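You operate a simulated robot arm through the tools that you are given. There is no shell and no other tool.

You run a simulated two-armed robot. Do the job below in one go: nothing can be reset, and whatever is moved stays where it is left.

TASK
Rinse the drip tray out into the funnel and let it run empty.
Fine: slide it back over the funnel, open its tap, run the rinse tap till the tray is clear, close the rinse tap, close the tray tap once it is empty.

Only the result counts: the job must be done as asked and must still hold three seconds after the hand-in. Knocking over, shifting, dropping, spilling or breaking anything else fails it.

THE ROBOT
Two 7-joint arms with two-finger parallel grippers on one trunk that stands fixed in place. Base frame: the origin is at the foot of the trunk, x ahead of it, y to its left, z up. Units: mm, degrees, N and s.
The left shoulder is at [70, 130, 1237], the right one opposite. With the tool pointing down near the work surface each hand reaches from about 100 to 500 mm from the base axis, measured 20 degrees to its own side. Payload 1.57 kg a hand.
The TCP of each hand is the grasp point between the finger pads, 30 mm short of the fingertips. In the tool frame z runs along the fingers and y along their closing line. The gripper opens to 80 mm. The fingers are 17 mm wide and 12 mm thick; the gripper's body (40 by 82 mm) begins 80 mm behind the TCP.
Orientation is told as [roll, pitch, yaw] about the base's x, y, z axes, in that order, counted from this pose: with the fingers straight down and closing along the base's y, the tool's x points along the base's -x, its y along +y and its z along -z.

THE INTERFACE
- The arms move only by the tool move_arm. It takes "left_steps", "right_steps" or both (then of equal length, played together; a hand with none holds still); each is a list of rows, each a list of 7 numbers: the turn, a rotation vector about the tool's x, y, z in units of 8 degrees (1.0 is 8 degrees), then the shift along the tool's x, y, z in units of 40 mm (1.0 is 40 mm), then the opening, from 0 (shut) to 1 (fully open). In form: [[ax, ay, az, tx, ty, tz, hand], ...]. A call has 1 to 20 rows; each row shifts and turns the commanded pose from where the row before left it, along the tool's axes as they then stand. A call with a number of a shift or a turn outside -1 to 1 is refused whole. A row lasts 0.2 s, in which the tool goes at most 50 mm and 8.6 degrees; a call with a longer step from one row to the next is refused whole, and so is a gripper value outside its range. A pose out of reach is approached as far as the arm can. The call stops where the force on the tool passes 40 N (or 10 N more than at its start, if that is more) or the arm is blocked; 0.2 s more then pass. Each finger travels about 108 mm/s and halts on what it meets, pressing with about 36 N; the grip force reading is that of the motor and also rises with nothing between the fingers. The clock runs only during rows and for 0.2 s after the last one: add rows that do not move to give the fingers time. It gives the time, the measured TCP pose, the force on the tool (base axes), the opening and the grip force at its end, in the units of the frame above (readings bear some noise), with the torque about the TCP (base axes, N m) and any sound that the robot's microphone picked up, and new pictures: "show" is both (left out), scene, wrist or none (wrist: the cameras of the hands that moved).
- Cameras (640 x 400 px; columns grow to the right, rows downward): "scene" is now at [113.9, 47.4, 1448.5]; the picture's right is [0.60, -0.80, 0.00], its down [-0.58, -0.44, -0.69] and it looks along [0.55, 0.41, -0.73] (base axes); focal length 282 px, centre (320, 200). "left" rides on the left gripper at [72, 7, -122] in its tool frame; the picture's right is [-0.09, 1.00, 0.00], its down [-0.84, -0.08, -0.54] and it looks along [-0.54, -0.05, 0.84] (tool axes); focal length 238 px, centre (320, 200). "right" rides on the right gripper at [72, -7, -122] in its tool frame; the picture's right is [0.09, 1.00, 0.00], its down [-0.84, 0.08, -0.54] and it looks along [-0.54, 0.05, 0.84] (tool axes); focal length 238 px, centre (320, 200). There is no depth. A picture from a camera that has moved, and an enlarged one, comes with that camera's place and axes in the base frame and with its lens.
- move_column(by): slides the trunk up (or, below 0, down) by that many mm; the arms and the scene camera ride with it, the base frame stays. It gives what a move gives, with no picture.
- head_to(pan, tilt): turns the head with the scene camera to pan (to the left, within 86 degrees either way) and tilt (down, from -29 to 69), counted from straight ahead of the robot. It gives what a move gives, and a new picture of the scene camera.
- close_up(camera, box): a new picture of the part [left, top, right, bottom] of that camera's present view, enlarged. The clock stands still meanwhile.
- close_job(): hands the job in; it is judged then, once.

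Nothing tells you positions but the pictures and the camera data. Unless the task says otherwise, let go and move clear before handing in.

The tools are called after "Emit:" by a JSON object that holds its "method" and its "body". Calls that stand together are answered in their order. move_arm: Moves the arms, as the interface text tells. Its arguments: {"type":"object","properties":{"left_steps":{"type":"array"},"right_steps":{"type":"array"},"show":{"type":"string","enum":["both","scene","wrist","none"]}},"required":[]} The other tools are called the same way: move_column (by) slides the trunk up or down; head_to (pan, tilt) turns the head that bears the scene camera; close_up (camera, box) takes an enlarged picture of a part of a camera's view; close_job () hands the job in.

At the start:

```text
time_s: 0.0
left_eef_pos: [213.8, 281.7, 1240.5]
left_ee_rot: [0.0, 0.0, 0.0]
left_ft_force: [-0.2, -0.8, -0.6]
left_torque: [-0.01, 0.0, 0.0]
left_finger_gap: 80.0
left_grasp_force: 0.1
right_eef_pos: [225.3, 33.4, 1279.7]
right_ee_rot: [0.1, -0.1, 0.0]
right_ft_force: [1.0, -0.2, 0.6]
right_torque: [-0.02, 0.04, -0.04]
right_finger_gap: 80.0
right_grasp_force: 0.0
trunk travel left (down, up): [-875.0, 65.0]
head pan, tilt: [37.0, 46.5]
```

scene: 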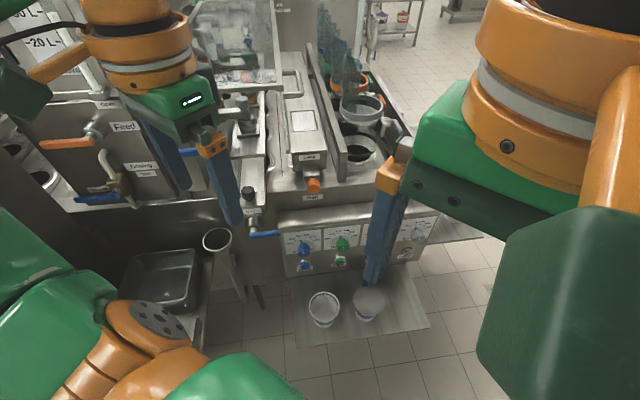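
right: 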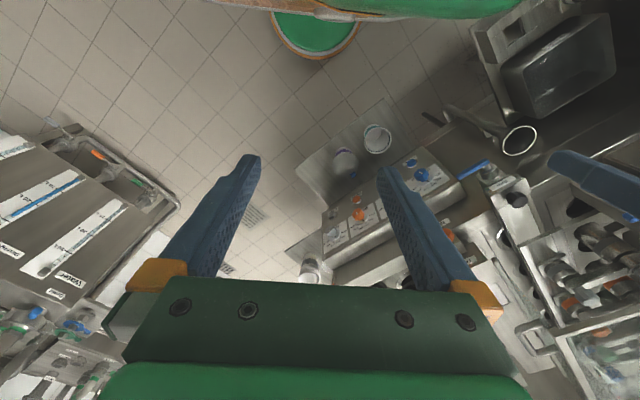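
left: 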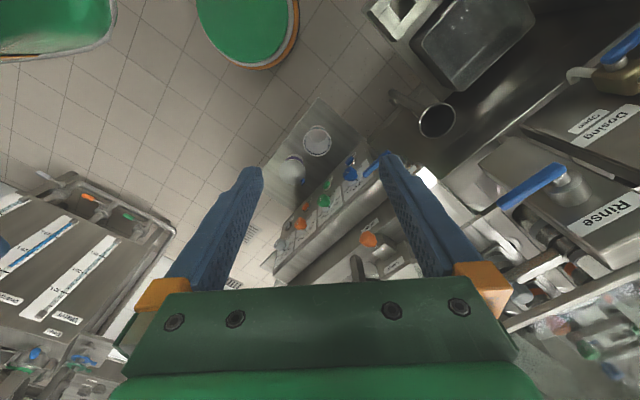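

I see a cluttered workbench with labelled taps (Feed, Dosing, Rinse), a funnel on the left and several trays and valves, but the arms hide part of it. I'll take close-ups before I move anything.

Emit:
{"method": "close_up", "body": {"camera": "scene", "box": [0, 60, 240, 210]}}

Emit:
{"method": "close_up", "body": {"camera": "scene", "box": [180, 60, 420, 210]}}

Emit:
{"method": "close_up", "body": {"camera": "scene", "box": [180, 190, 460, 365]}}

Emit:
{"method": "close_up", "body": {"camera": "left", "box": [360, 0, 640, 175]}}

Emit:
{"method": "close_up", "body": {"camera": "left", "box": [400, 120, 640, 270]}}

Emit:
{"method": "close_up", "body": {"camera": "right", "box": [400, 100, 640, 250]}}

```text
2.67 times, centred on (120, 135) of scene
camera zoom: at [113.9, 47.4, 1448.5], right [0.6, -0.8, 0.0], down [-0.58, -0.44, -0.69], along [0.55, 0.41, -0.73], focal length 753 px, centre (853, 373)
```

zoom: 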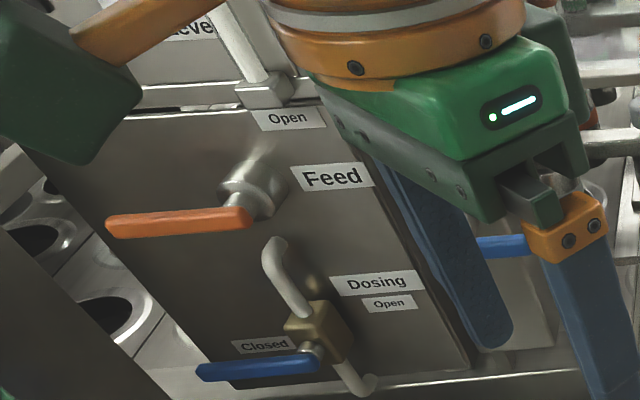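

```text
2.67 times, centred on (300, 135) of scene
camera zoom: at [113.9, 47.4, 1448.5], right [0.6, -0.8, 0.0], down [-0.58, -0.44, -0.69], along [0.55, 0.41, -0.73], focal length 753 px, centre (373, 373)
```

zoom: 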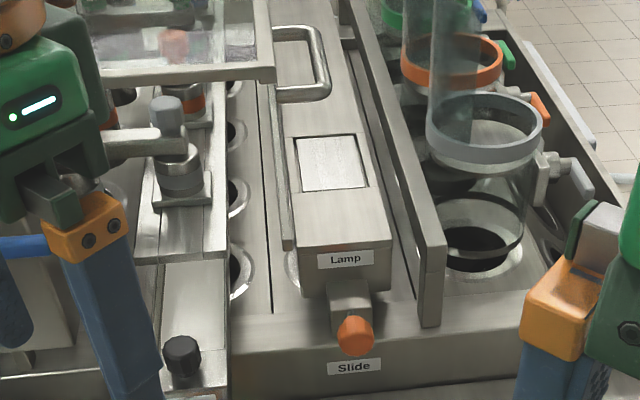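

```text
2.29 times, centred on (320, 278) of scene
camera zoom: at [113.9, 47.4, 1448.5], right [0.6, -0.8, 0.0], down [-0.58, -0.44, -0.69], along [0.55, 0.41, -0.73], focal length 645 px, centre (320, 23)
```

zoom: 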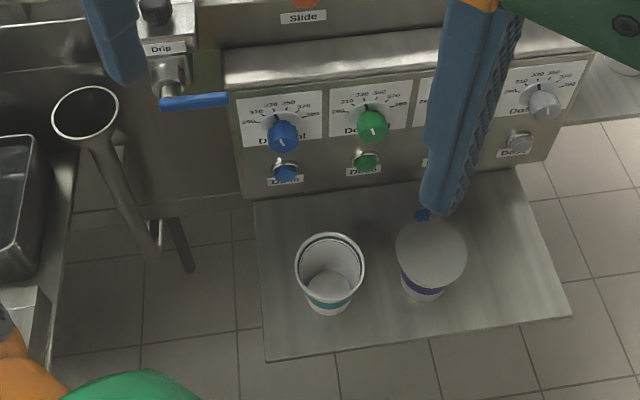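

```text
2.29 times, centred on (500, 88) of left
camera zoom: at [143.3, 287.5, 1361.0], right [0.09, 1.0, 0.0], down [0.84, -0.08, 0.54], along [0.54, -0.05, -0.84], focal length 545 px, centre (-91, 457)
```

zoom: 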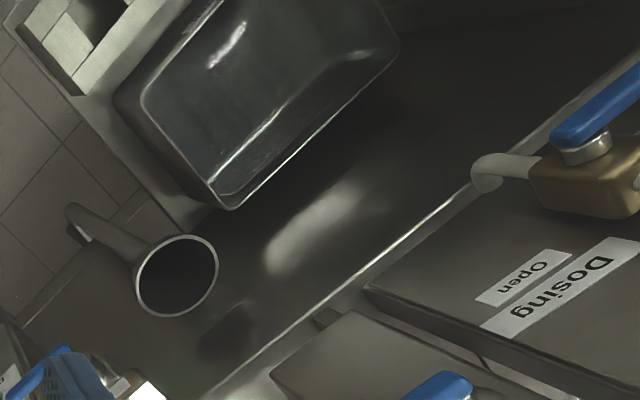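

```text
2.67 times, centred on (520, 195) of left
camera zoom: at [143.3, 287.5, 1361.0], right [0.09, 1.0, 0.0], down [0.84, -0.08, 0.54], along [0.54, -0.05, -0.84], focal length 636 px, centre (-213, 213)
```

zoom: 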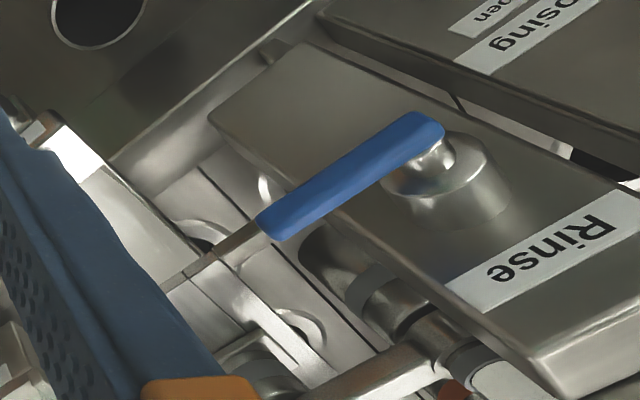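

```text
2.67 times, centred on (520, 175) of right
camera zoom: at [152.0, 28.0, 1402.0], right [-0.09, 1.0, 0.0], down [0.84, 0.08, 0.54], along [0.54, 0.05, -0.84], focal length 636 px, centre (-213, 267)
```

zoom: 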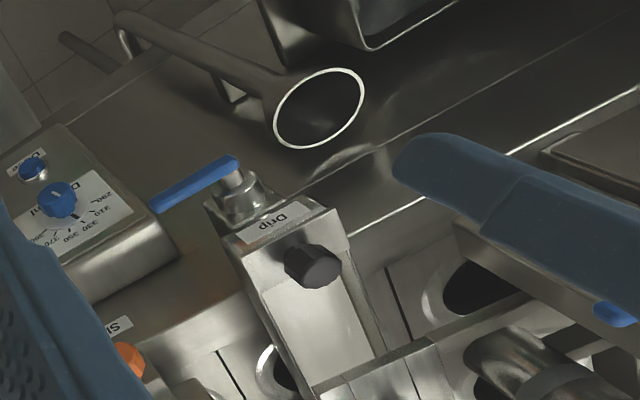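

I can see a block labelled "Drip" with a black knob and a blue tap, the funnel beside it, and a "Rinse" tap on a box at the left. I'll turn the head for more views of the layout.

Emit:
{"method": "head_to", "body": {"pan": 60, "tilt": 40}}

Emit:
{"method": "head_to", "body": {"pan": 20, "tilt": 40}}

```text
time_s: 0.9
left_eef_pos: [213.9, 281.7, 1239.9]
left_ee_rot: [0.1, 0.1, 0.0]
left_ft_force: [-0.4, 0.3, 0.4]
left_torque: [-0.03, -0.01, 0.04]
left_finger_gap: 80.1
left_grasp_force: 0.0
right_eef_pos: [223.8, 34.4, 1279.7]
right_ee_rot: [0.1, 0.0, 0.0]
right_ft_force: [0.8, 0.7, 0.9]
right_torque: [0.03, 0.03, 0.06]
right_finger_gap: 80.0
right_grasp_force: 0.0
trunk travel left (down, up): [-875.0, 65.0]
head pan, tilt: [60.0, 40.0]
camera scene: at [92.4, 72.8, 1457.8], right [0.87, -0.5, 0.0], down [-0.32, -0.56, -0.77], along [0.38, 0.66, -0.64], focal length 282 px, centre (320, 200)
```

scene: 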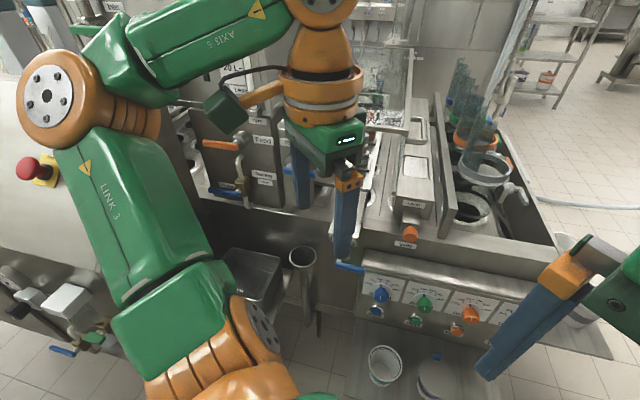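

```text
time_s: 1.9
left_eef_pos: [215.2, 283.2, 1239.5]
left_ee_rot: [0.0, 0.0, 0.0]
left_ft_force: [-0.8, -1.2, -1.3]
left_torque: [0.03, -0.01, 0.01]
left_finger_gap: 80.0
left_grasp_force: 0.1
right_eef_pos: [225.2, 34.2, 1281.2]
right_ee_rot: [0.1, 0.0, -0.1]
right_ft_force: [-0.1, 1.4, -0.4]
right_torque: [0.01, 0.0, -0.01]
right_finger_gap: 80.1
right_grasp_force: 0.1
trunk travel left (down, up): [-875.0, 65.0]
head pan, tilt: [20.0, 40.0]
camera scene: at [129.7, 28.5, 1457.9], right [0.34, -0.94, 0.0], down [-0.6, -0.22, -0.77], along [0.72, 0.26, -0.64], focal length 282 px, centre (320, 200)
```

scene: 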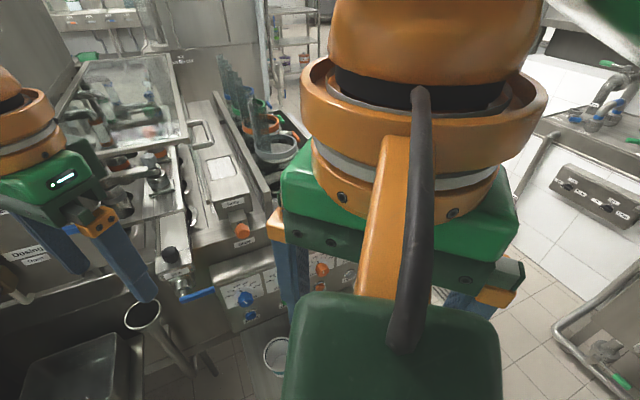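

The block labelled "Drip" is at the near end of a long tray strip, and the funnel stands to its near left. The arms block my view, so I'll back both hands off a little through free space and look again.

Emit:
{"method": "move_arm", "body": {"left_steps": [[0, 0, 0, 0, 0, -1, 1], [0, 0, 0, 0, 0, -1, 1], [0, 0, 0, 0.8, 0, -0.5, 1], [0, 0, 0, 0.8, 0, 0, 1], [0, 0, 0, 0.5, 0, 0, 1]], "right_steps": [[0, 0, 0, 0, -1, 0, 1], [0, 0, 0, 0, -1, 0, 1], [0, 0, 0, 0, -1, 0, 1], [0, 0, 0, 0, -1, 0, 1], [0, 0, 0, 0, -1, 0, 1]], "show": "both"}}

Emit:
{"method": "head_to", "body": {"pan": 45, "tilt": 45}}

```text
time_s: 3.1
left_eef_pos: [148.0, 277.0, 1290.9]
left_ee_rot: [0.1, -0.1, 0.0]
left_ft_force: [-0.6, 0.2, -0.3]
left_torque: [0.03, 0.03, 0.0]
left_finger_gap: 80.0
left_grasp_force: 0.1
left hand out of reach, approached as far as the arm can: row 2, 3, 4, 5
right_eef_pos: [222.3, -169.5, 1279.3]
right_ee_rot: [0.2, -0.2, 0.2]
right_ft_force: [-0.2, -0.7, 0.4]
right_torque: [-0.01, 0.0, 0.0]
right_finger_gap: 79.7
right_grasp_force: 0.1
trunk travel left (down, up): [-875.0, 65.0]
head pan, tilt: [20.0, 40.0]
camera scene: at [127.5, 24.5, 1458.1], right [0.34, -0.94, 0.0], down [-0.6, -0.22, -0.77], along [0.72, 0.26, -0.64], focal length 282 px, centre (320, 200)
camera right: at [149.9, -176.6, 1401.6], right [-0.09, 1.0, 0.01], down [0.84, 0.08, 0.54], along [0.54, 0.06, -0.84], focal length 238 px, centre (320, 200)
camera left: at [77.1, 283.2, 1412.1], right [0.09, 1.0, 0.0], down [0.84, -0.08, 0.54], along [0.54, -0.05, -0.84], focal length 238 px, centre (320, 200)
```

scene: 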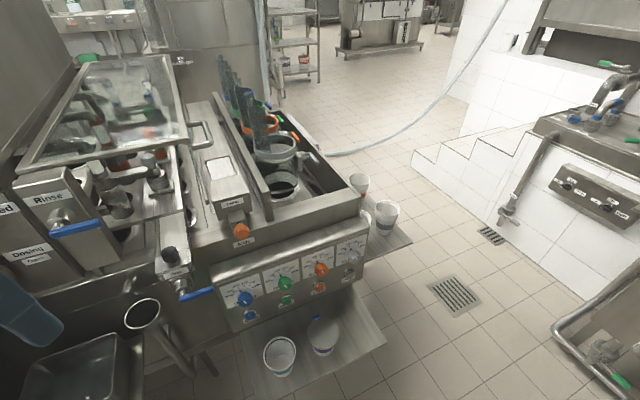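
right: 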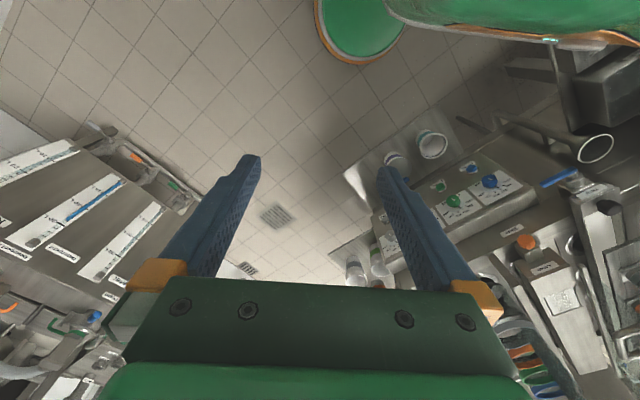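
left: 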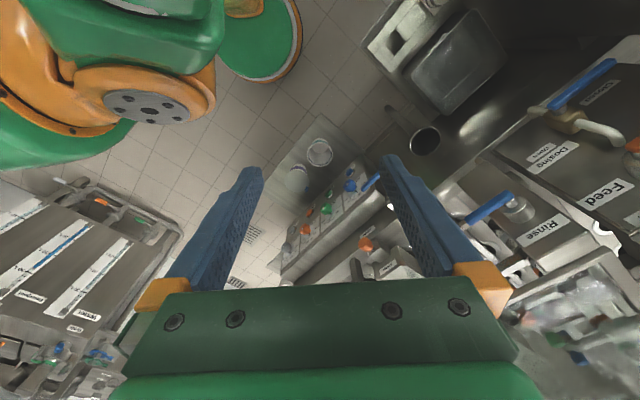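

```text
time_s: 4.0
left_eef_pos: [149.5, 280.6, 1290.0]
left_ee_rot: [0.0, -0.1, -0.1]
left_ft_force: [-0.1, -0.3, 1.3]
left_torque: [-0.05, -0.03, 0.01]
left_finger_gap: 80.0
left_grasp_force: 0.0
right_eef_pos: [224.5, -165.6, 1280.9]
right_ee_rot: [0.1, 0.0, 0.0]
right_ft_force: [0.8, 0.5, 0.2]
right_torque: [0.01, 0.03, -0.02]
right_finger_gap: 79.8
right_grasp_force: 0.0
trunk travel left (down, up): [-875.0, 65.0]
head pan, tilt: [45.0, 45.0]
camera scene: at [107.7, 56.8, 1450.6], right [0.71, -0.71, 0.0], down [-0.5, -0.5, -0.71], along [0.5, 0.5, -0.71], focal length 282 px, centre (320, 200)
```

scene: 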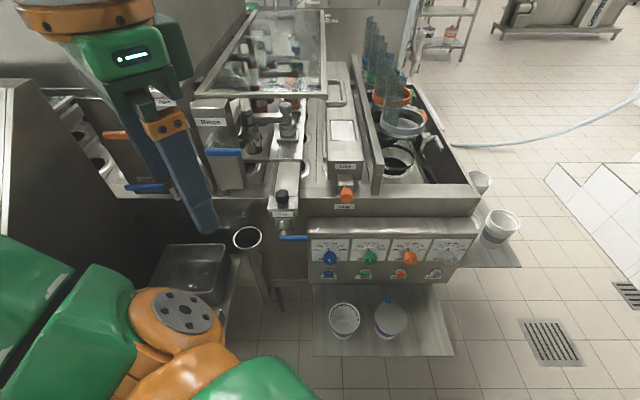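

Emit:
{"method": "close_up", "body": {"camera": "scene", "box": [190, 90, 350, 190]}}

Emit:
{"method": "close_up", "body": {"camera": "scene", "box": [200, 170, 360, 270]}}

Emit:
{"method": "head_to", "body": {"pan": 20, "tilt": 50}}

Emit:
{"method": "close_up", "body": {"camera": "scene", "box": [0, 60, 240, 210]}}

Emit:
{"method": "close_up", "body": {"camera": "scene", "box": [60, 180, 260, 305]}}

Emit:
{"method": "close_up", "body": {"camera": "left", "box": [360, 100, 640, 275]}}

Emit:
{"method": "close_up", "body": {"camera": "right", "box": [480, 100, 640, 200]}}

```text
4.00 times, centred on (270, 140) of scene
camera zoom: at [107.7, 56.8, 1450.6], right [0.71, -0.71, 0.0], down [-0.5, -0.5, -0.71], along [0.5, 0.5, -0.71], focal length 1129 px, centre (520, 440)
```

zoom: 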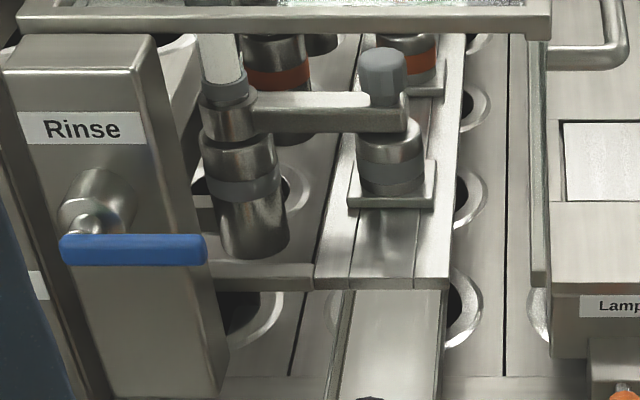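

```text
4.00 times, centred on (280, 220) of scene
camera zoom: at [107.7, 56.8, 1450.6], right [0.71, -0.71, 0.0], down [-0.5, -0.5, -0.71], along [0.5, 0.5, -0.71], focal length 1129 px, centre (480, 120)
```

zoom: 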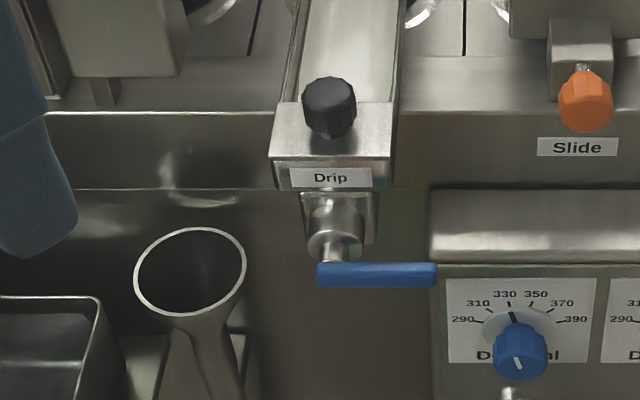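

```text
time_s: 4.9
left_eef_pos: [150.6, 281.1, 1289.2]
left_ee_rot: [0.0, -0.2, 0.0]
left_ft_force: [0.0, 0.4, -0.4]
left_torque: [0.01, 0.03, 0.0]
left_finger_gap: 80.0
left_grasp_force: 0.1
right_eef_pos: [225.2, -166.5, 1280.8]
right_ee_rot: [0.1, 0.0, 0.0]
right_ft_force: [0.7, 0.6, -0.2]
right_torque: [-0.02, 0.01, 0.02]
right_finger_gap: 79.8
right_grasp_force: 0.0
trunk travel left (down, up): [-875.0, 65.0]
head pan, tilt: [20.0, 50.0]
camera scene: at [122.2, 25.6, 1443.7], right [0.34, -0.94, 0.0], down [-0.72, -0.26, -0.64], along [0.6, 0.22, -0.77], focal length 282 px, centre (320, 200)
```

scene: 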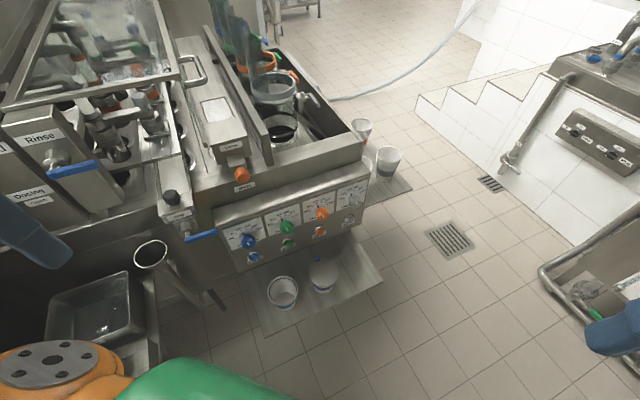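

```text
2.67 times, centred on (120, 135) of scene
camera zoom: at [122.2, 25.6, 1443.7], right [0.34, -0.94, 0.0], down [-0.72, -0.26, -0.64], along [0.6, 0.22, -0.77], focal length 753 px, centre (853, 373)
```

zoom: 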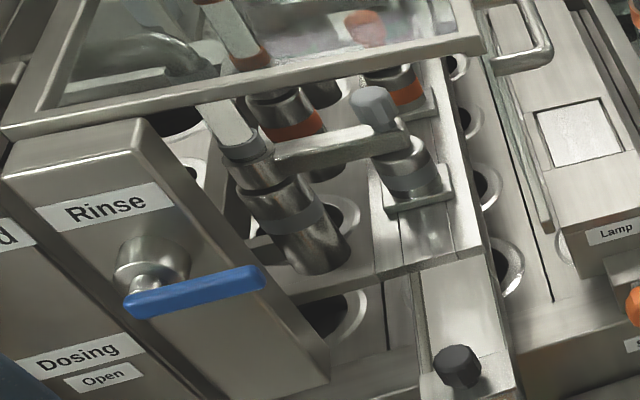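

```text
3.20 times, centred on (160, 242) of scene
camera zoom: at [122.2, 25.6, 1443.7], right [0.34, -0.94, 0.0], down [-0.72, -0.26, -0.64], along [0.6, 0.22, -0.77], focal length 903 px, centre (832, 64)
```

zoom: 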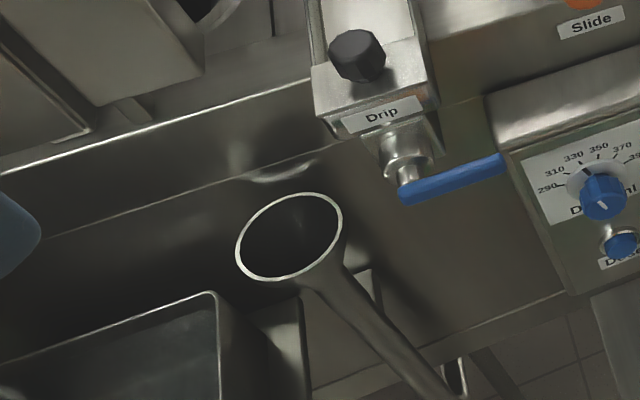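

```text
2.29 times, centred on (500, 188) of left
camera zoom: at [79.6, 286.8, 1411.2], right [0.09, 1.0, 0.0], down [0.84, -0.08, 0.54], along [0.54, -0.05, -0.84], focal length 545 px, centre (-91, 229)
```

zoom: 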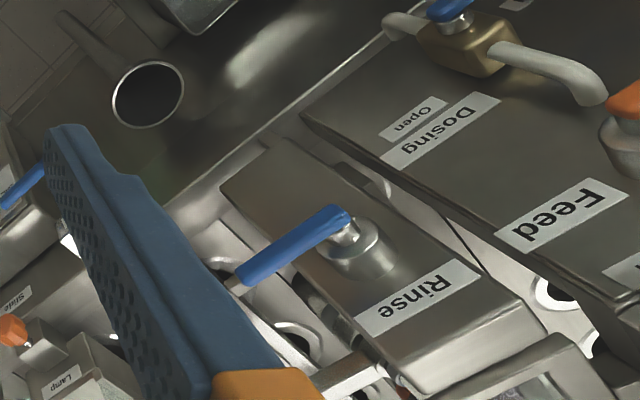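

```text
4.00 times, centred on (560, 150) of right
camera zoom: at [152.2, -172.2, 1401.9], right [-0.09, 1.0, 0.0], down [0.84, 0.08, 0.54], along [0.54, 0.05, -0.84], focal length 953 px, centre (-640, 400)
```

zoom: 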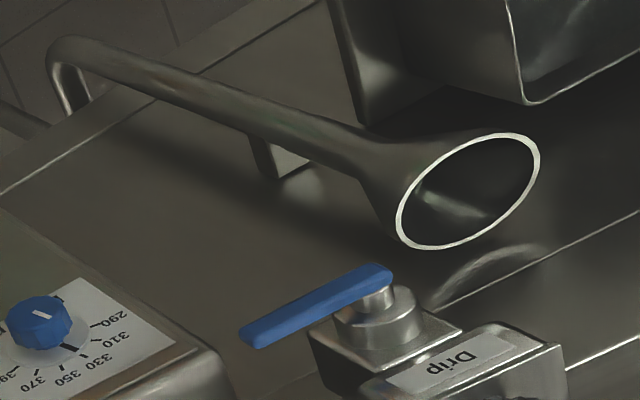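

Triangulating puts the funnel rim near (301, 533, 831), the Drip block around (350, 420, 950–1040) and the Rinse lever pivot near (287, 543, 1123). The machine is turned about 45°. I'll yaw the left hand to match and look closer with its camera.

Emit:
{"method": "move_arm", "body": {"left_steps": [[0, 0, -1, 0, 0, 0.5, 1], [0, 0, -1, 0, 0, 0.5, 1], [0, 0, -1, 0, 0, 0.5, 1], [0, 0, -1, 0, 0, 0.5, 1], [0, 0, -1, 0, 0, 0, 1], [0, 0, -0.625, 0, 0, 0, 1]], "show": "both"}}

```text
time_s: 6.3
left_eef_pos: [150.9, 282.1, 1210.3]
left_ee_rot: [0.0, 0.0, 45.0]
left_ft_force: [0.0, 0.0, 0.8]
left_torque: [-0.02, 0.03, -0.01]
left_finger_gap: 79.8
left_grasp_force: 0.0
right_eef_pos: [223.9, -168.0, 1279.4]
right_ee_rot: [0.1, 0.0, 0.0]
right_ft_force: [-0.1, 0.0, 0.7]
right_torque: [-0.03, 0.02, -0.01]
right_finger_gap: 80.4
right_grasp_force: 0.0
trunk travel left (down, up): [-875.0, 65.0]
head pan, tilt: [20.0, 50.0]
camera scene: at [122.4, 25.5, 1443.7], right [0.34, -0.94, 0.0], down [-0.72, -0.26, -0.64], along [0.6, 0.22, -0.77], focal length 282 px, centre (320, 200)
camera left: at [96.6, 233.9, 1331.3], right [-0.64, 0.77, 0.0], down [0.64, 0.54, 0.54], along [0.42, 0.35, -0.84], focal length 238 px, centre (320, 200)
```

scene: 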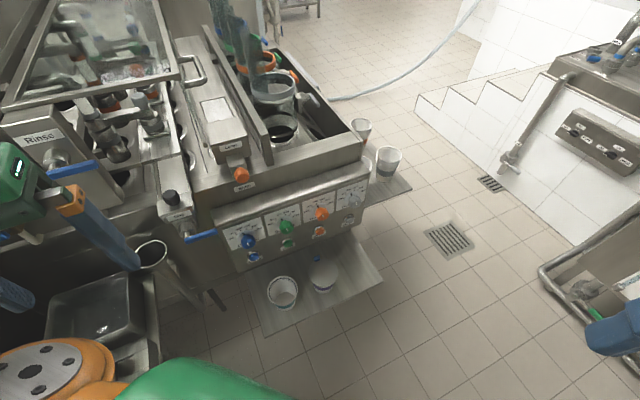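
left: 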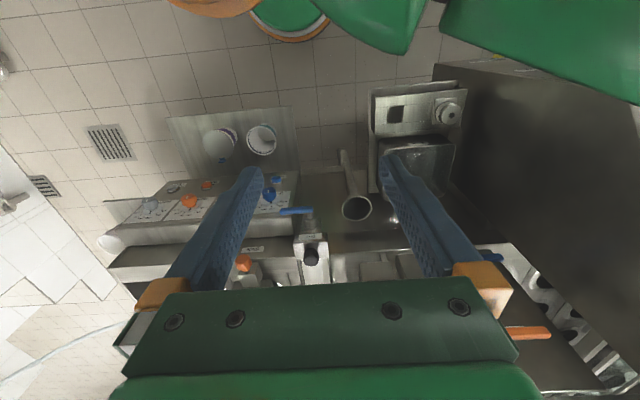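

Now the left camera looks square onto the front of the machine, between the fingers. I'll enlarge the Drip block and funnel.

Emit:
{"method": "close_up", "body": {"camera": "left", "box": [240, 140, 430, 285]}}

Emit:
{"method": "close_up", "body": {"camera": "scene", "box": [120, 160, 240, 260]}}

```text
2.76 times, centred on (335, 212) of left
camera zoom: at [96.6, 233.9, 1331.3], right [-0.64, 0.77, 0.0], down [0.64, 0.54, 0.54], along [0.42, 0.35, -0.84], focal length 658 px, centre (279, 166)
```

zoom: 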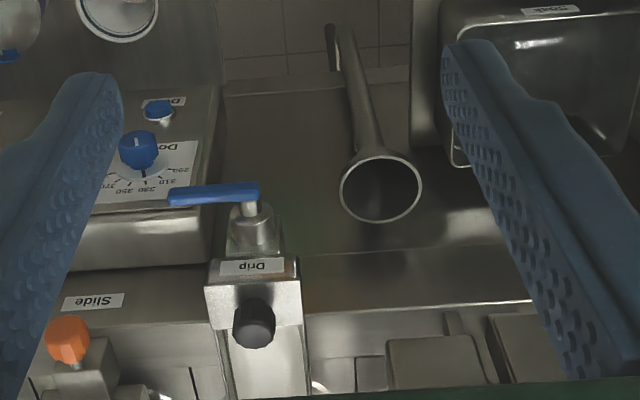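

```text
4.00 times, centred on (180, 210) of scene
camera zoom: at [122.4, 25.5, 1443.7], right [0.34, -0.94, 0.0], down [-0.72, -0.26, -0.64], along [0.6, 0.22, -0.77], focal length 1129 px, centre (880, 160)
```

zoom: 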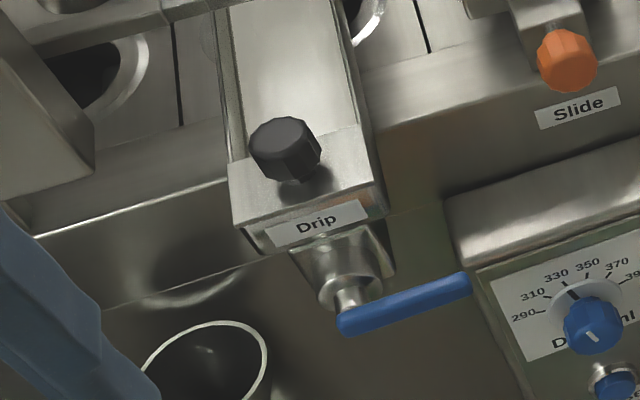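

The knob is at about (367, 437, 1008) and the valve pivot near (329, 400, 945). The funnel is about 110 mm to their left and lower, so I need a low frontal view of how the tray slides. I'll bring the left hand down in front and pitch it up.

Emit:
{"method": "move_arm", "body": {"left_steps": [[0, 0, 0, -0.4, 0, 0.9, 1], [0, 0, 0, -0.4, 0, 0.9, 1], [0, 0, 0, -0.4, 0, 0.9, 1], [0, 0, 0, -0.4, 0, 0.9, 1], [0, -1, 0, 0, 0, 0, 1], [0, -1, 0, 0, 0, 0, 1], [0, -1, 0, 0, 0, 0, 1], [0, -1, 0, 0, 0, 0, 1], [0, -1, 0, 0, 0, 0, 1]], "show": "both"}}

```text
time_s: 8.3
left_eef_pos: [266.0, 417.8, 1087.1]
left_ee_rot: [-0.1, -39.9, 45.0]
left_ft_force: [-0.4, 0.4, -0.2]
left_torque: [-0.05, 0.01, 0.0]
left_finger_gap: 80.0
left_grasp_force: 0.0
left hand out of reach, approached as far as the arm can: row 5, 6, 7, 8, 9
right_eef_pos: [224.4, -168.3, 1279.5]
right_ee_rot: [0.1, 0.0, 0.0]
right_ft_force: [0.3, 0.7, 0.2]
right_torque: [-0.01, 0.02, 0.03]
right_finger_gap: 80.0
right_grasp_force: 0.1
trunk travel left (down, up): [-875.0, 65.0]
head pan, tilt: [20.0, 50.0]
camera scene: at [122.1, 25.7, 1443.7], right [0.34, -0.94, 0.0], down [-0.72, -0.26, -0.64], along [0.6, 0.22, -0.77], focal length 282 px, centre (320, 200)
camera left: at [169.1, 327.2, 1134.4], right [-0.65, 0.75, 0.06], down [0.26, 0.15, 0.95], along [0.71, 0.64, -0.3], focal length 238 px, centre (320, 200)
```

scene: 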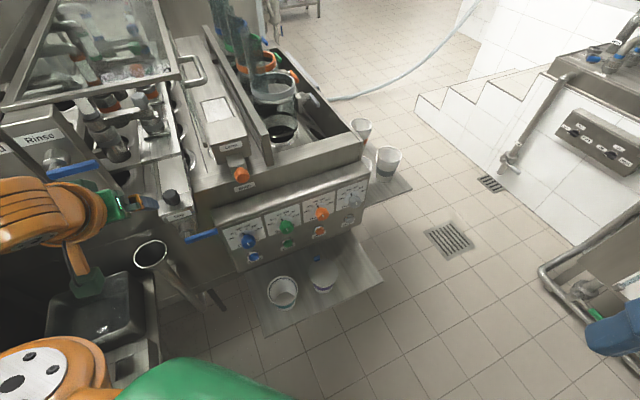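
left: 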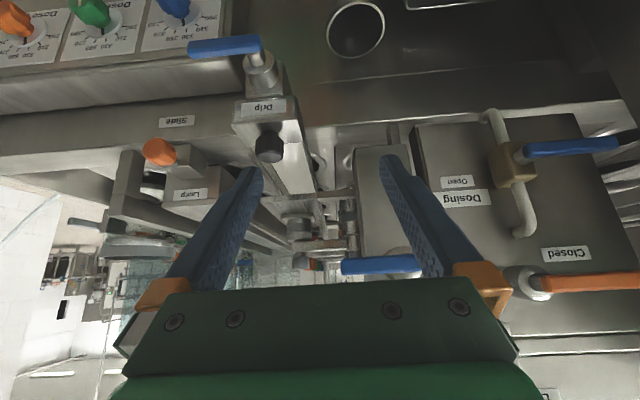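

The arm couldn't hold the spot I asked for and ended at (266, 418, 1087), free of contact. The view is useful, so I'll enlarge it.

Emit:
{"method": "close_up", "body": {"camera": "left", "box": [180, 0, 420, 150]}}

Emit:
{"method": "close_up", "body": {"camera": "left", "box": [220, 120, 420, 290]}}

Emit:
{"method": "close_up", "body": {"camera": "left", "box": [380, 80, 640, 320]}}

```text
2.67 times, centred on (300, 75) of left
camera zoom: at [169.1, 327.2, 1134.4], right [-0.65, 0.75, 0.06], down [0.26, 0.15, 0.95], along [0.71, 0.64, -0.3], focal length 636 px, centre (373, 533)
```

zoom: 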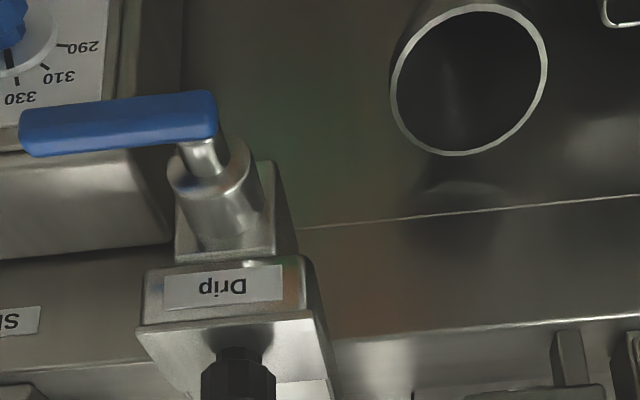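

```text
2.35 times, centred on (320, 205) of left
camera zoom: at [169.1, 327.2, 1134.4], right [-0.65, 0.75, 0.06], down [0.26, 0.15, 0.95], along [0.71, 0.64, -0.3], focal length 561 px, centre (320, 188)
```

zoom: 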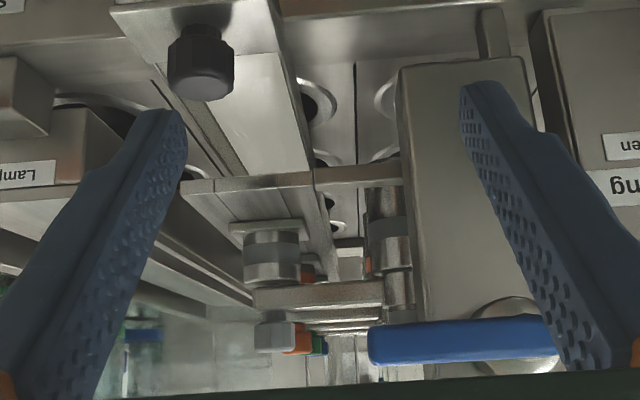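

```text
1.67 times, centred on (510, 200) of left
camera zoom: at [169.1, 327.2, 1134.4], right [-0.65, 0.75, 0.06], down [0.26, 0.15, 0.95], along [0.71, 0.64, -0.3], focal length 397 px, centre (3, 200)
```

zoom: 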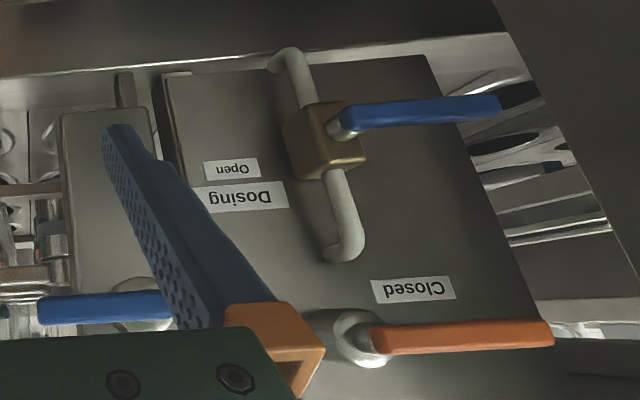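

The picture is upside down, but it shows the Drip block with its knob and valve, and the funnel off to the side under the Rinse box. I'll look at the left side and elbow clearance before choosing a trunk height.

Emit:
{"method": "head_to", "body": {"pan": 75, "tilt": 45}}

Emit:
{"method": "head_to", "body": {"pan": 45, "tilt": 60}}

```text
time_s: 9.6
left_eef_pos: [266.6, 417.4, 1087.1]
left_ee_rot: [0.0, -39.8, 45.1]
left_ft_force: [0.3, 0.5, 0.8]
left_torque: [-0.01, 0.02, -0.02]
left_finger_gap: 80.0
left_grasp_force: 0.1
right_eef_pos: [224.7, -165.6, 1279.9]
right_ee_rot: [0.0, 0.0, -0.1]
right_ft_force: [-0.2, -0.5, 0.4]
right_torque: [-0.02, -0.01, 0.03]
right_finger_gap: 79.8
right_grasp_force: 0.1
trunk travel left (down, up): [-875.0, 65.0]
head pan, tilt: [75.0, 45.0]
camera scene: at [71.0, 77.7, 1450.6], right [0.97, -0.26, 0.0], down [-0.18, -0.68, -0.71], along [0.18, 0.68, -0.71], focal length 282 px, centre (320, 200)
```

scene: 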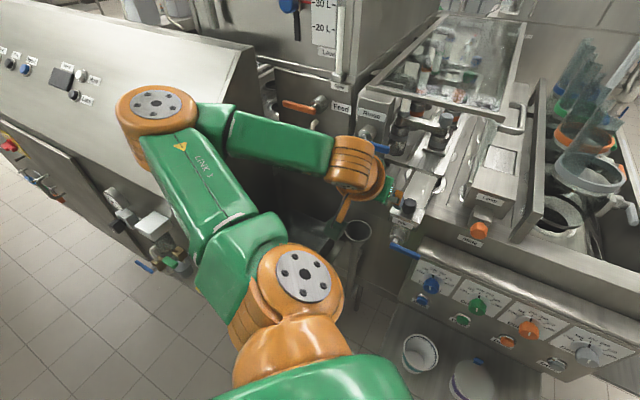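

```text
time_s: 10.5
left_eef_pos: [266.5, 417.4, 1087.6]
left_ee_rot: [-0.1, -39.8, 45.1]
left_ft_force: [0.5, -0.7, -1.2]
left_torque: [-0.02, 0.02, -0.01]
left_finger_gap: 80.1
left_grasp_force: 0.1
right_eef_pos: [224.2, -166.3, 1280.8]
right_ee_rot: [0.0, -0.1, 0.1]
right_ft_force: [-1.0, -1.1, -0.2]
right_torque: [-0.02, 0.01, 0.01]
right_finger_gap: 79.7
right_grasp_force: 0.1
trunk travel left (down, up): [-875.0, 65.0]
head pan, tilt: [45.0, 60.0]
camera scene: at [96.9, 46.4, 1431.2], right [0.71, -0.71, 0.0], down [-0.61, -0.61, -0.5], along [0.35, 0.35, -0.87], focal length 282 px, centre (320, 200)
```

scene: 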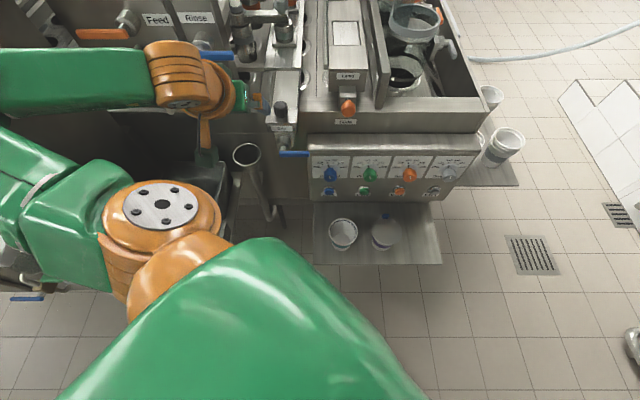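

The elbow has clear space and every target looks reachable at this trunk height. I'll lower the left hand about 80 mm for a flatter view of the tray's underside, the deck edge and the funnel.

Emit:
{"method": "move_arm", "body": {"left_steps": [[0, 0, 0, 0.643, 0.29, 0.766, 1], [0, 0, 0, 0.643, 0.29, 0.766, 1]], "show": "both"}}

Emit:
{"method": "close_up", "body": {"camera": "left", "box": [140, 0, 480, 200]}}

```text
time_s: 11.1
left_eef_pos: [250.0, 434.5, 1006.7]
left_ee_rot: [-0.1, -40.0, 45.1]
left_ft_force: [-1.0, 0.4, 0.1]
left_torque: [0.0, 0.01, -0.02]
left_finger_gap: 80.3
left_grasp_force: 0.0
right_eef_pos: [225.2, -166.4, 1280.1]
right_ee_rot: [0.1, 0.0, 0.0]
right_ft_force: [0.4, 0.9, -0.3]
right_torque: [-0.05, 0.03, -0.02]
right_finger_gap: 79.9
right_grasp_force: 0.1
trunk travel left (down, up): [-875.0, 65.0]
head pan, tilt: [45.0, 60.0]
camera scene: at [97.7, 47.6, 1431.0], right [0.71, -0.71, 0.0], down [-0.61, -0.61, -0.5], along [0.35, 0.35, -0.87], focal length 282 px, centre (320, 200)
camera left: at [152.9, 344.0, 1053.4], right [-0.65, 0.75, 0.06], down [0.26, 0.15, 0.95], along [0.71, 0.64, -0.3], focal length 238 px, centre (320, 200)
```

scene: 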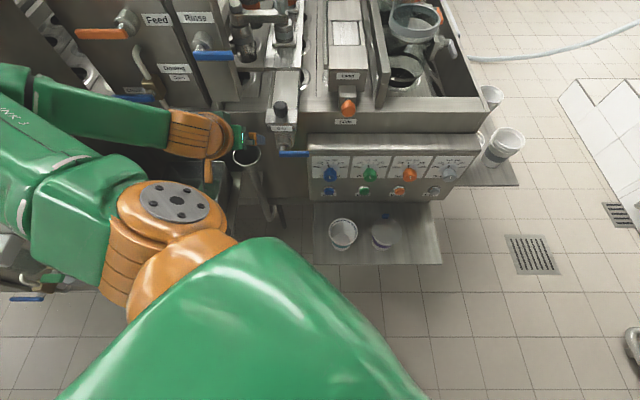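
left: 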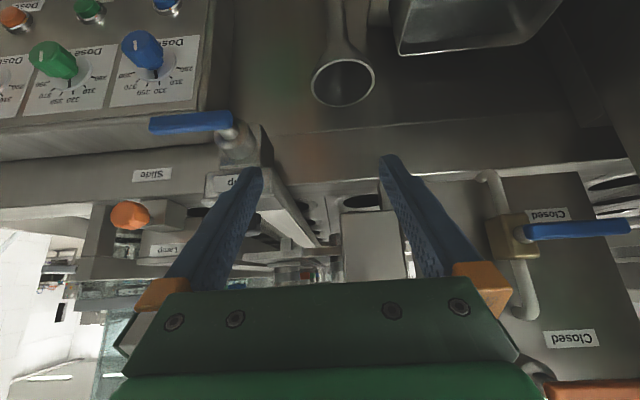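

```text
1.88 times, centred on (310, 100) of left
camera zoom: at [152.9, 344.0, 1053.4], right [-0.65, 0.75, 0.06], down [0.26, 0.15, 0.95], along [0.71, 0.64, -0.3], focal length 449 px, centre (339, 388)
```

zoom: 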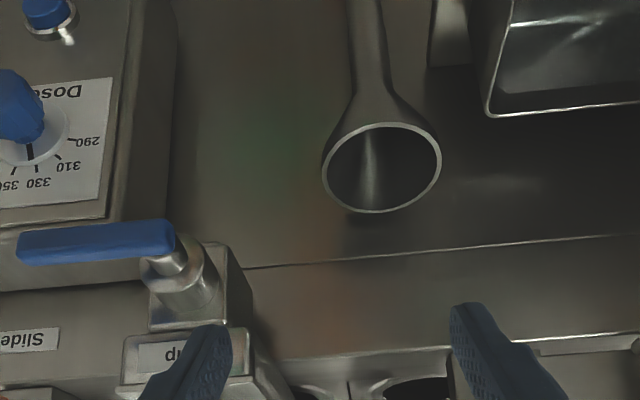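

I now have the funnel at (303, 530, 831), the deck edge at about z 942, and the Drip block about 110 mm to the right of the funnel. I'll shut the fingers so they don't hide the part under the Rinse box.

Emit:
{"method": "move_arm", "body": {"left_steps": [[0, 0, 0, 0, 0, 0, 0], [0, 0, 0, 0, 0, 0, 0], [0, 0, 0, 0, 0, 0, 0]], "show": "wrist"}}

Emit:
{"method": "close_up", "body": {"camera": "left", "box": [300, 130, 500, 280]}}

Emit:
{"method": "close_up", "body": {"camera": "left", "box": [180, 80, 360, 260]}}

```text
time_s: 11.9
left_eef_pos: [249.6, 434.0, 1008.3]
left_ee_rot: [0.0, -40.0, 45.0]
left_ft_force: [0.1, 0.5, -0.3]
left_torque: [0.02, 0.03, -0.01]
left_finger_gap: 0.1
left_grasp_force: 21.3
right_eef_pos: [224.9, -167.1, 1280.5]
right_ee_rot: [0.1, 0.1, 0.1]
right_ft_force: [0.5, -0.2, 0.1]
right_torque: [0.0, 0.03, 0.0]
right_finger_gap: 80.1
right_grasp_force: 0.1
trunk travel left (down, up): [-875.0, 65.0]
head pan, tilt: [45.0, 60.0]
camera left: at [152.7, 343.2, 1054.1], right [-0.65, 0.75, 0.06], down [0.26, 0.15, 0.95], along [0.71, 0.64, -0.3], focal length 238 px, centre (320, 200)
```

left: 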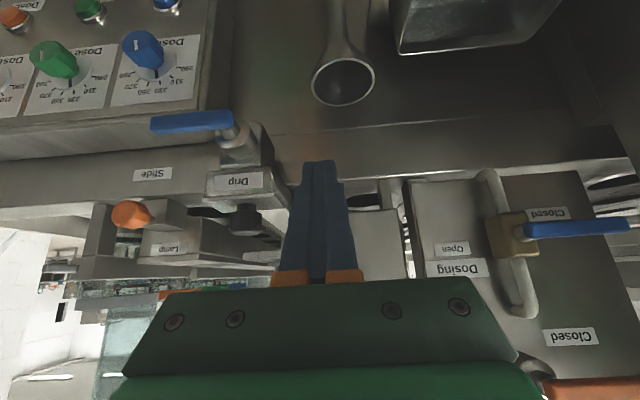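

```text
2.67 times, centred on (400, 205) of left
camera zoom: at [152.7, 343.2, 1054.1], right [-0.65, 0.75, 0.06], down [0.26, 0.15, 0.95], along [0.71, 0.64, -0.3], focal length 636 px, centre (107, 187)
```

zoom: 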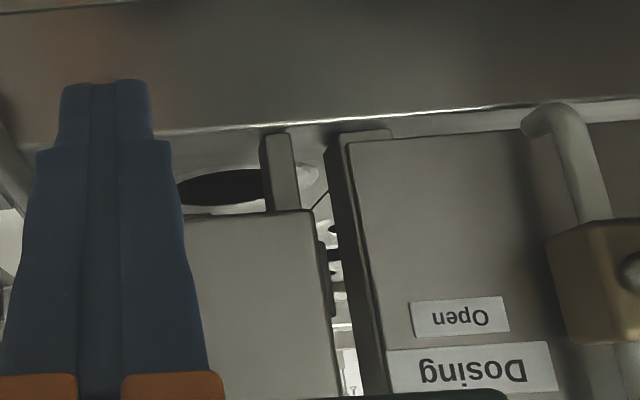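

```text
2.22 times, centred on (270, 170) of left
camera zoom: at [152.7, 343.2, 1054.1], right [-0.65, 0.75, 0.06], down [0.26, 0.15, 0.95], along [0.71, 0.64, -0.3], focal length 530 px, centre (431, 267)
```

zoom: 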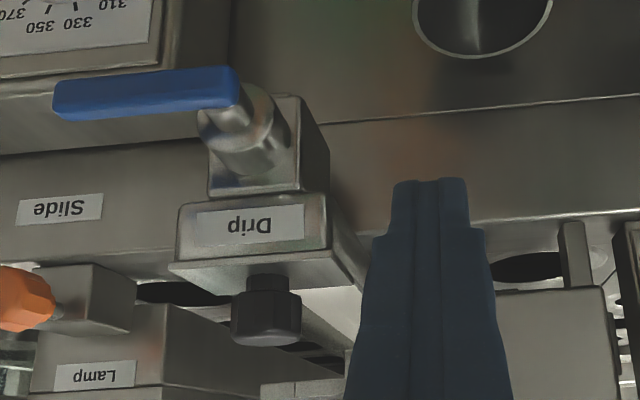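

The post under the Rinse box stands on the deck edge at v ≈ -202 in machine axes. So the tray (block centre v ≈ -52) can slide left to v ≈ -160, over the funnel. I'll bring the left hand above the black knob at about (365, 438, 1003) with the fingers part open.

Emit:
{"method": "move_arm", "body": {"left_steps": [[0, 0, 0, -0.498, 0, -0.594, 0.3], [0, 0, 0, -0.498, 0, -0.594, 0.6], [0, 0, 0, 0, -0.98, 0, 0.7], [0, 0, 0, 0, -0.98, 0, 0.7], [0, 0, 0, -0.737, 0, 0.619, 0.7], [0, 0, 0, -0.737, 0, 0.619, 0.7]], "show": "both"}}

Emit:
{"method": "close_up", "body": {"camera": "left", "box": [220, 60, 420, 240]}}

```text
time_s: 13.3
left_eef_pos: [361.7, 433.4, 1068.4]
left_ee_rot: [-0.1, -39.9, 45.0]
left_ft_force: [0.5, 0.5, -0.3]
left_torque: [-0.01, -0.02, -0.01]
left_finger_gap: 56.0
left_grasp_force: 0.0
right_eef_pos: [225.2, -165.7, 1280.2]
right_ee_rot: [0.0, 0.0, 0.1]
right_ft_force: [-0.3, 0.4, 0.8]
right_torque: [0.01, 0.04, -0.01]
right_finger_gap: 79.9
right_grasp_force: 0.1
trunk travel left (down, up): [-875.0, 65.0]
head pan, tilt: [45.0, 60.0]
camera scene: at [97.9, 47.9, 1431.0], right [0.71, -0.71, 0.0], down [-0.61, -0.61, -0.5], along [0.35, 0.35, -0.87], focal length 282 px, centre (320, 200)
camera left: at [263.6, 343.7, 1115.5], right [-0.65, 0.75, 0.06], down [0.26, 0.15, 0.95], along [0.71, 0.64, -0.3], focal length 238 px, centre (320, 200)
```

scene: 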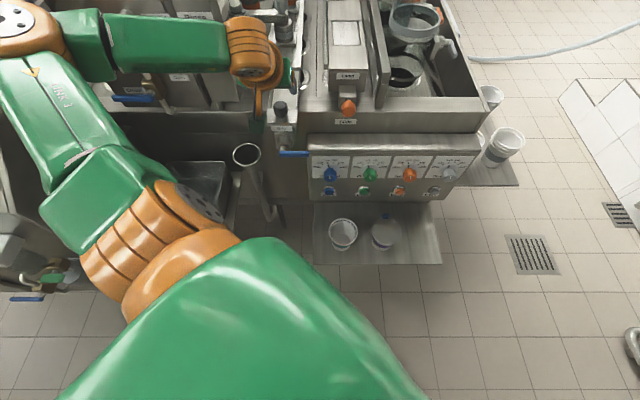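
left: 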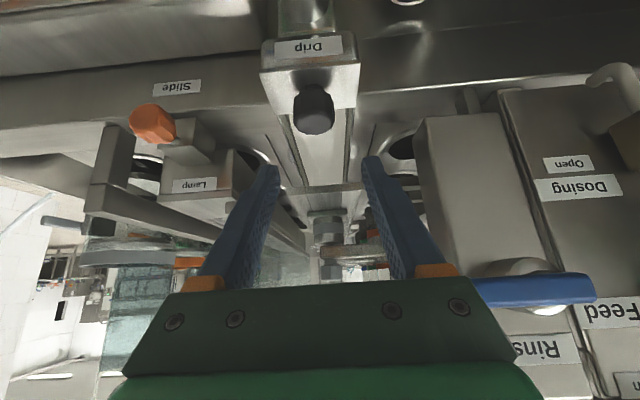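

```text
2.22 times, centred on (320, 150) of left
camera zoom: at [263.6, 343.7, 1115.5], right [-0.65, 0.75, 0.06], down [0.26, 0.15, 0.95], along [0.71, 0.64, -0.3], focal length 530 px, centre (320, 311)
```

zoom: 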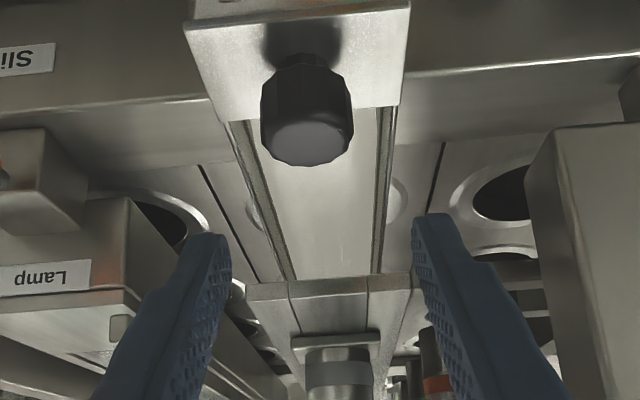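

The hand is centred over the knob to within about 2 mm in v. I'll lower onto it and close the fingers.

Emit:
{"method": "move_arm", "body": {"left_steps": [[0, 0, 0, 0.389, 0, 0.521, 0.7], [0, 0, 0, 0.389, 0, 0.521, 0.7], [0, 0, 0, 0, 0, 0, 0.4], [0, 0, 0, 0, 0, 0, 0.2], [0, 0, 0, 0, 0, 0, 0.2]], "show": "both"}}

Emit:
{"method": "close_up", "body": {"camera": "left", "box": [220, 60, 420, 240]}}

```text
time_s: 14.5
left_eef_pos: [363.4, 435.0, 1017.1]
left_ee_rot: [0.0, -39.9, 44.9]
left_ft_force: [0.4, -1.5, -5.2]
left_torque: [0.73, -0.67, 0.07]
left_finger_gap: 29.1
left_grasp_force: 38.7
right_eef_pos: [225.1, -166.2, 1280.4]
right_ee_rot: [0.0, 0.0, 0.1]
right_ft_force: [-0.5, 0.8, -0.3]
right_torque: [0.02, 0.0, -0.03]
right_finger_gap: 79.9
right_grasp_force: 0.1
trunk travel left (down, up): [-875.0, 65.0]
head pan, tilt: [45.0, 60.0]
camera scene: at [98.2, 46.9, 1430.9], right [0.71, -0.71, 0.0], down [-0.61, -0.61, -0.5], along [0.35, 0.35, -0.87], focal length 282 px, centre (320, 200)
camera left: at [265.4, 344.7, 1063.6], right [-0.65, 0.75, 0.06], down [0.26, 0.15, 0.95], along [0.71, 0.64, -0.3], focal length 238 px, centre (320, 200)
```

scene: 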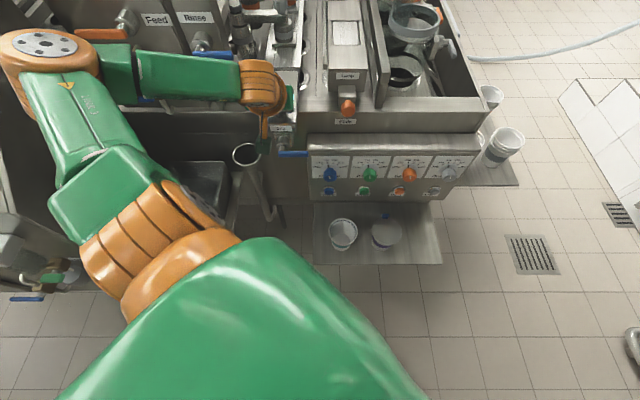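
left: 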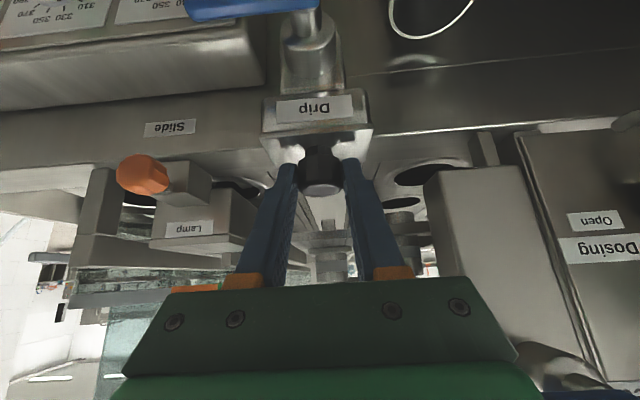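

```text
2.22 times, centred on (320, 150) of left
camera zoom: at [265.4, 344.7, 1063.6], right [-0.65, 0.75, 0.06], down [0.26, 0.15, 0.95], along [0.71, 0.64, -0.3], focal length 530 px, centre (320, 311)
```

zoom: 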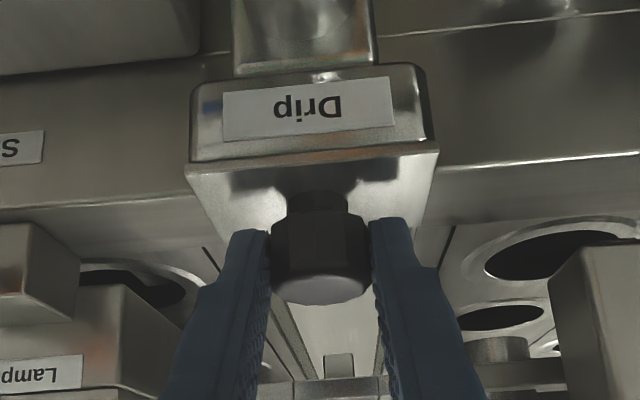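

The knob is gripped, with a 29 mm gap and about 39 N. I'll test sideways towards the funnel with a small 10 mm move and read the force.

Emit:
{"method": "move_arm", "body": {"left_steps": [[0, 0, 0, 0, 0.12, 0, 0.2], [0, 0, 0, 0, 0.13, 0, 0.2]], "show": "wrist"}}

Emit:
{"method": "close_up", "body": {"camera": "left", "box": [220, 60, 420, 240]}}

```text
time_s: 15.1
left_eef_pos: [356.2, 442.8, 1017.4]
left_ee_rot: [0.0, -39.9, 44.9]
left_ft_force: [1.4, -2.2, -3.5]
left_torque: [-0.56, 0.78, -0.24]
left_finger_gap: 28.8
left_grasp_force: 39.2
right_eef_pos: [225.9, -166.3, 1280.1]
right_ee_rot: [0.1, 0.1, -0.1]
right_ft_force: [-0.1, -0.4, -0.2]
right_torque: [-0.01, 0.06, -0.03]
right_finger_gap: 80.0
right_grasp_force: 0.1
trunk travel left (down, up): [-875.0, 65.0]
head pan, tilt: [45.0, 60.0]
camera left: at [258.9, 351.2, 1063.8], right [-0.65, 0.75, 0.06], down [0.26, 0.15, 0.95], along [0.71, 0.64, -0.3], focal length 238 px, centre (320, 200)
```

left: 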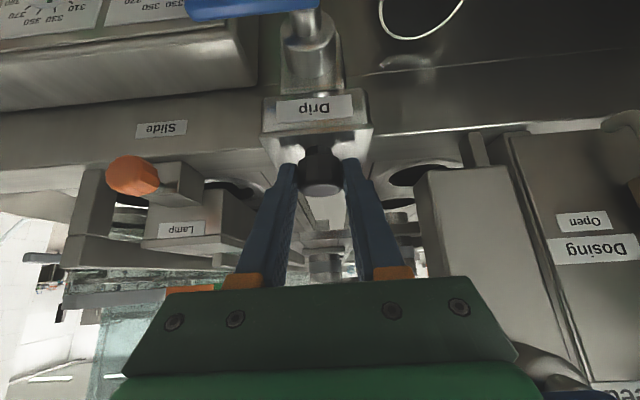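

```text
2.22 times, centred on (320, 150) of left
camera zoom: at [258.9, 351.2, 1063.8], right [-0.65, 0.75, 0.06], down [0.26, 0.15, 0.95], along [0.71, 0.64, -0.3], focal length 530 px, centre (320, 311)
```

zoom: 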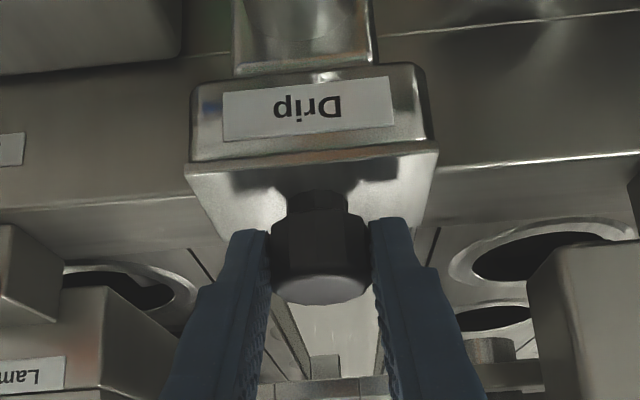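

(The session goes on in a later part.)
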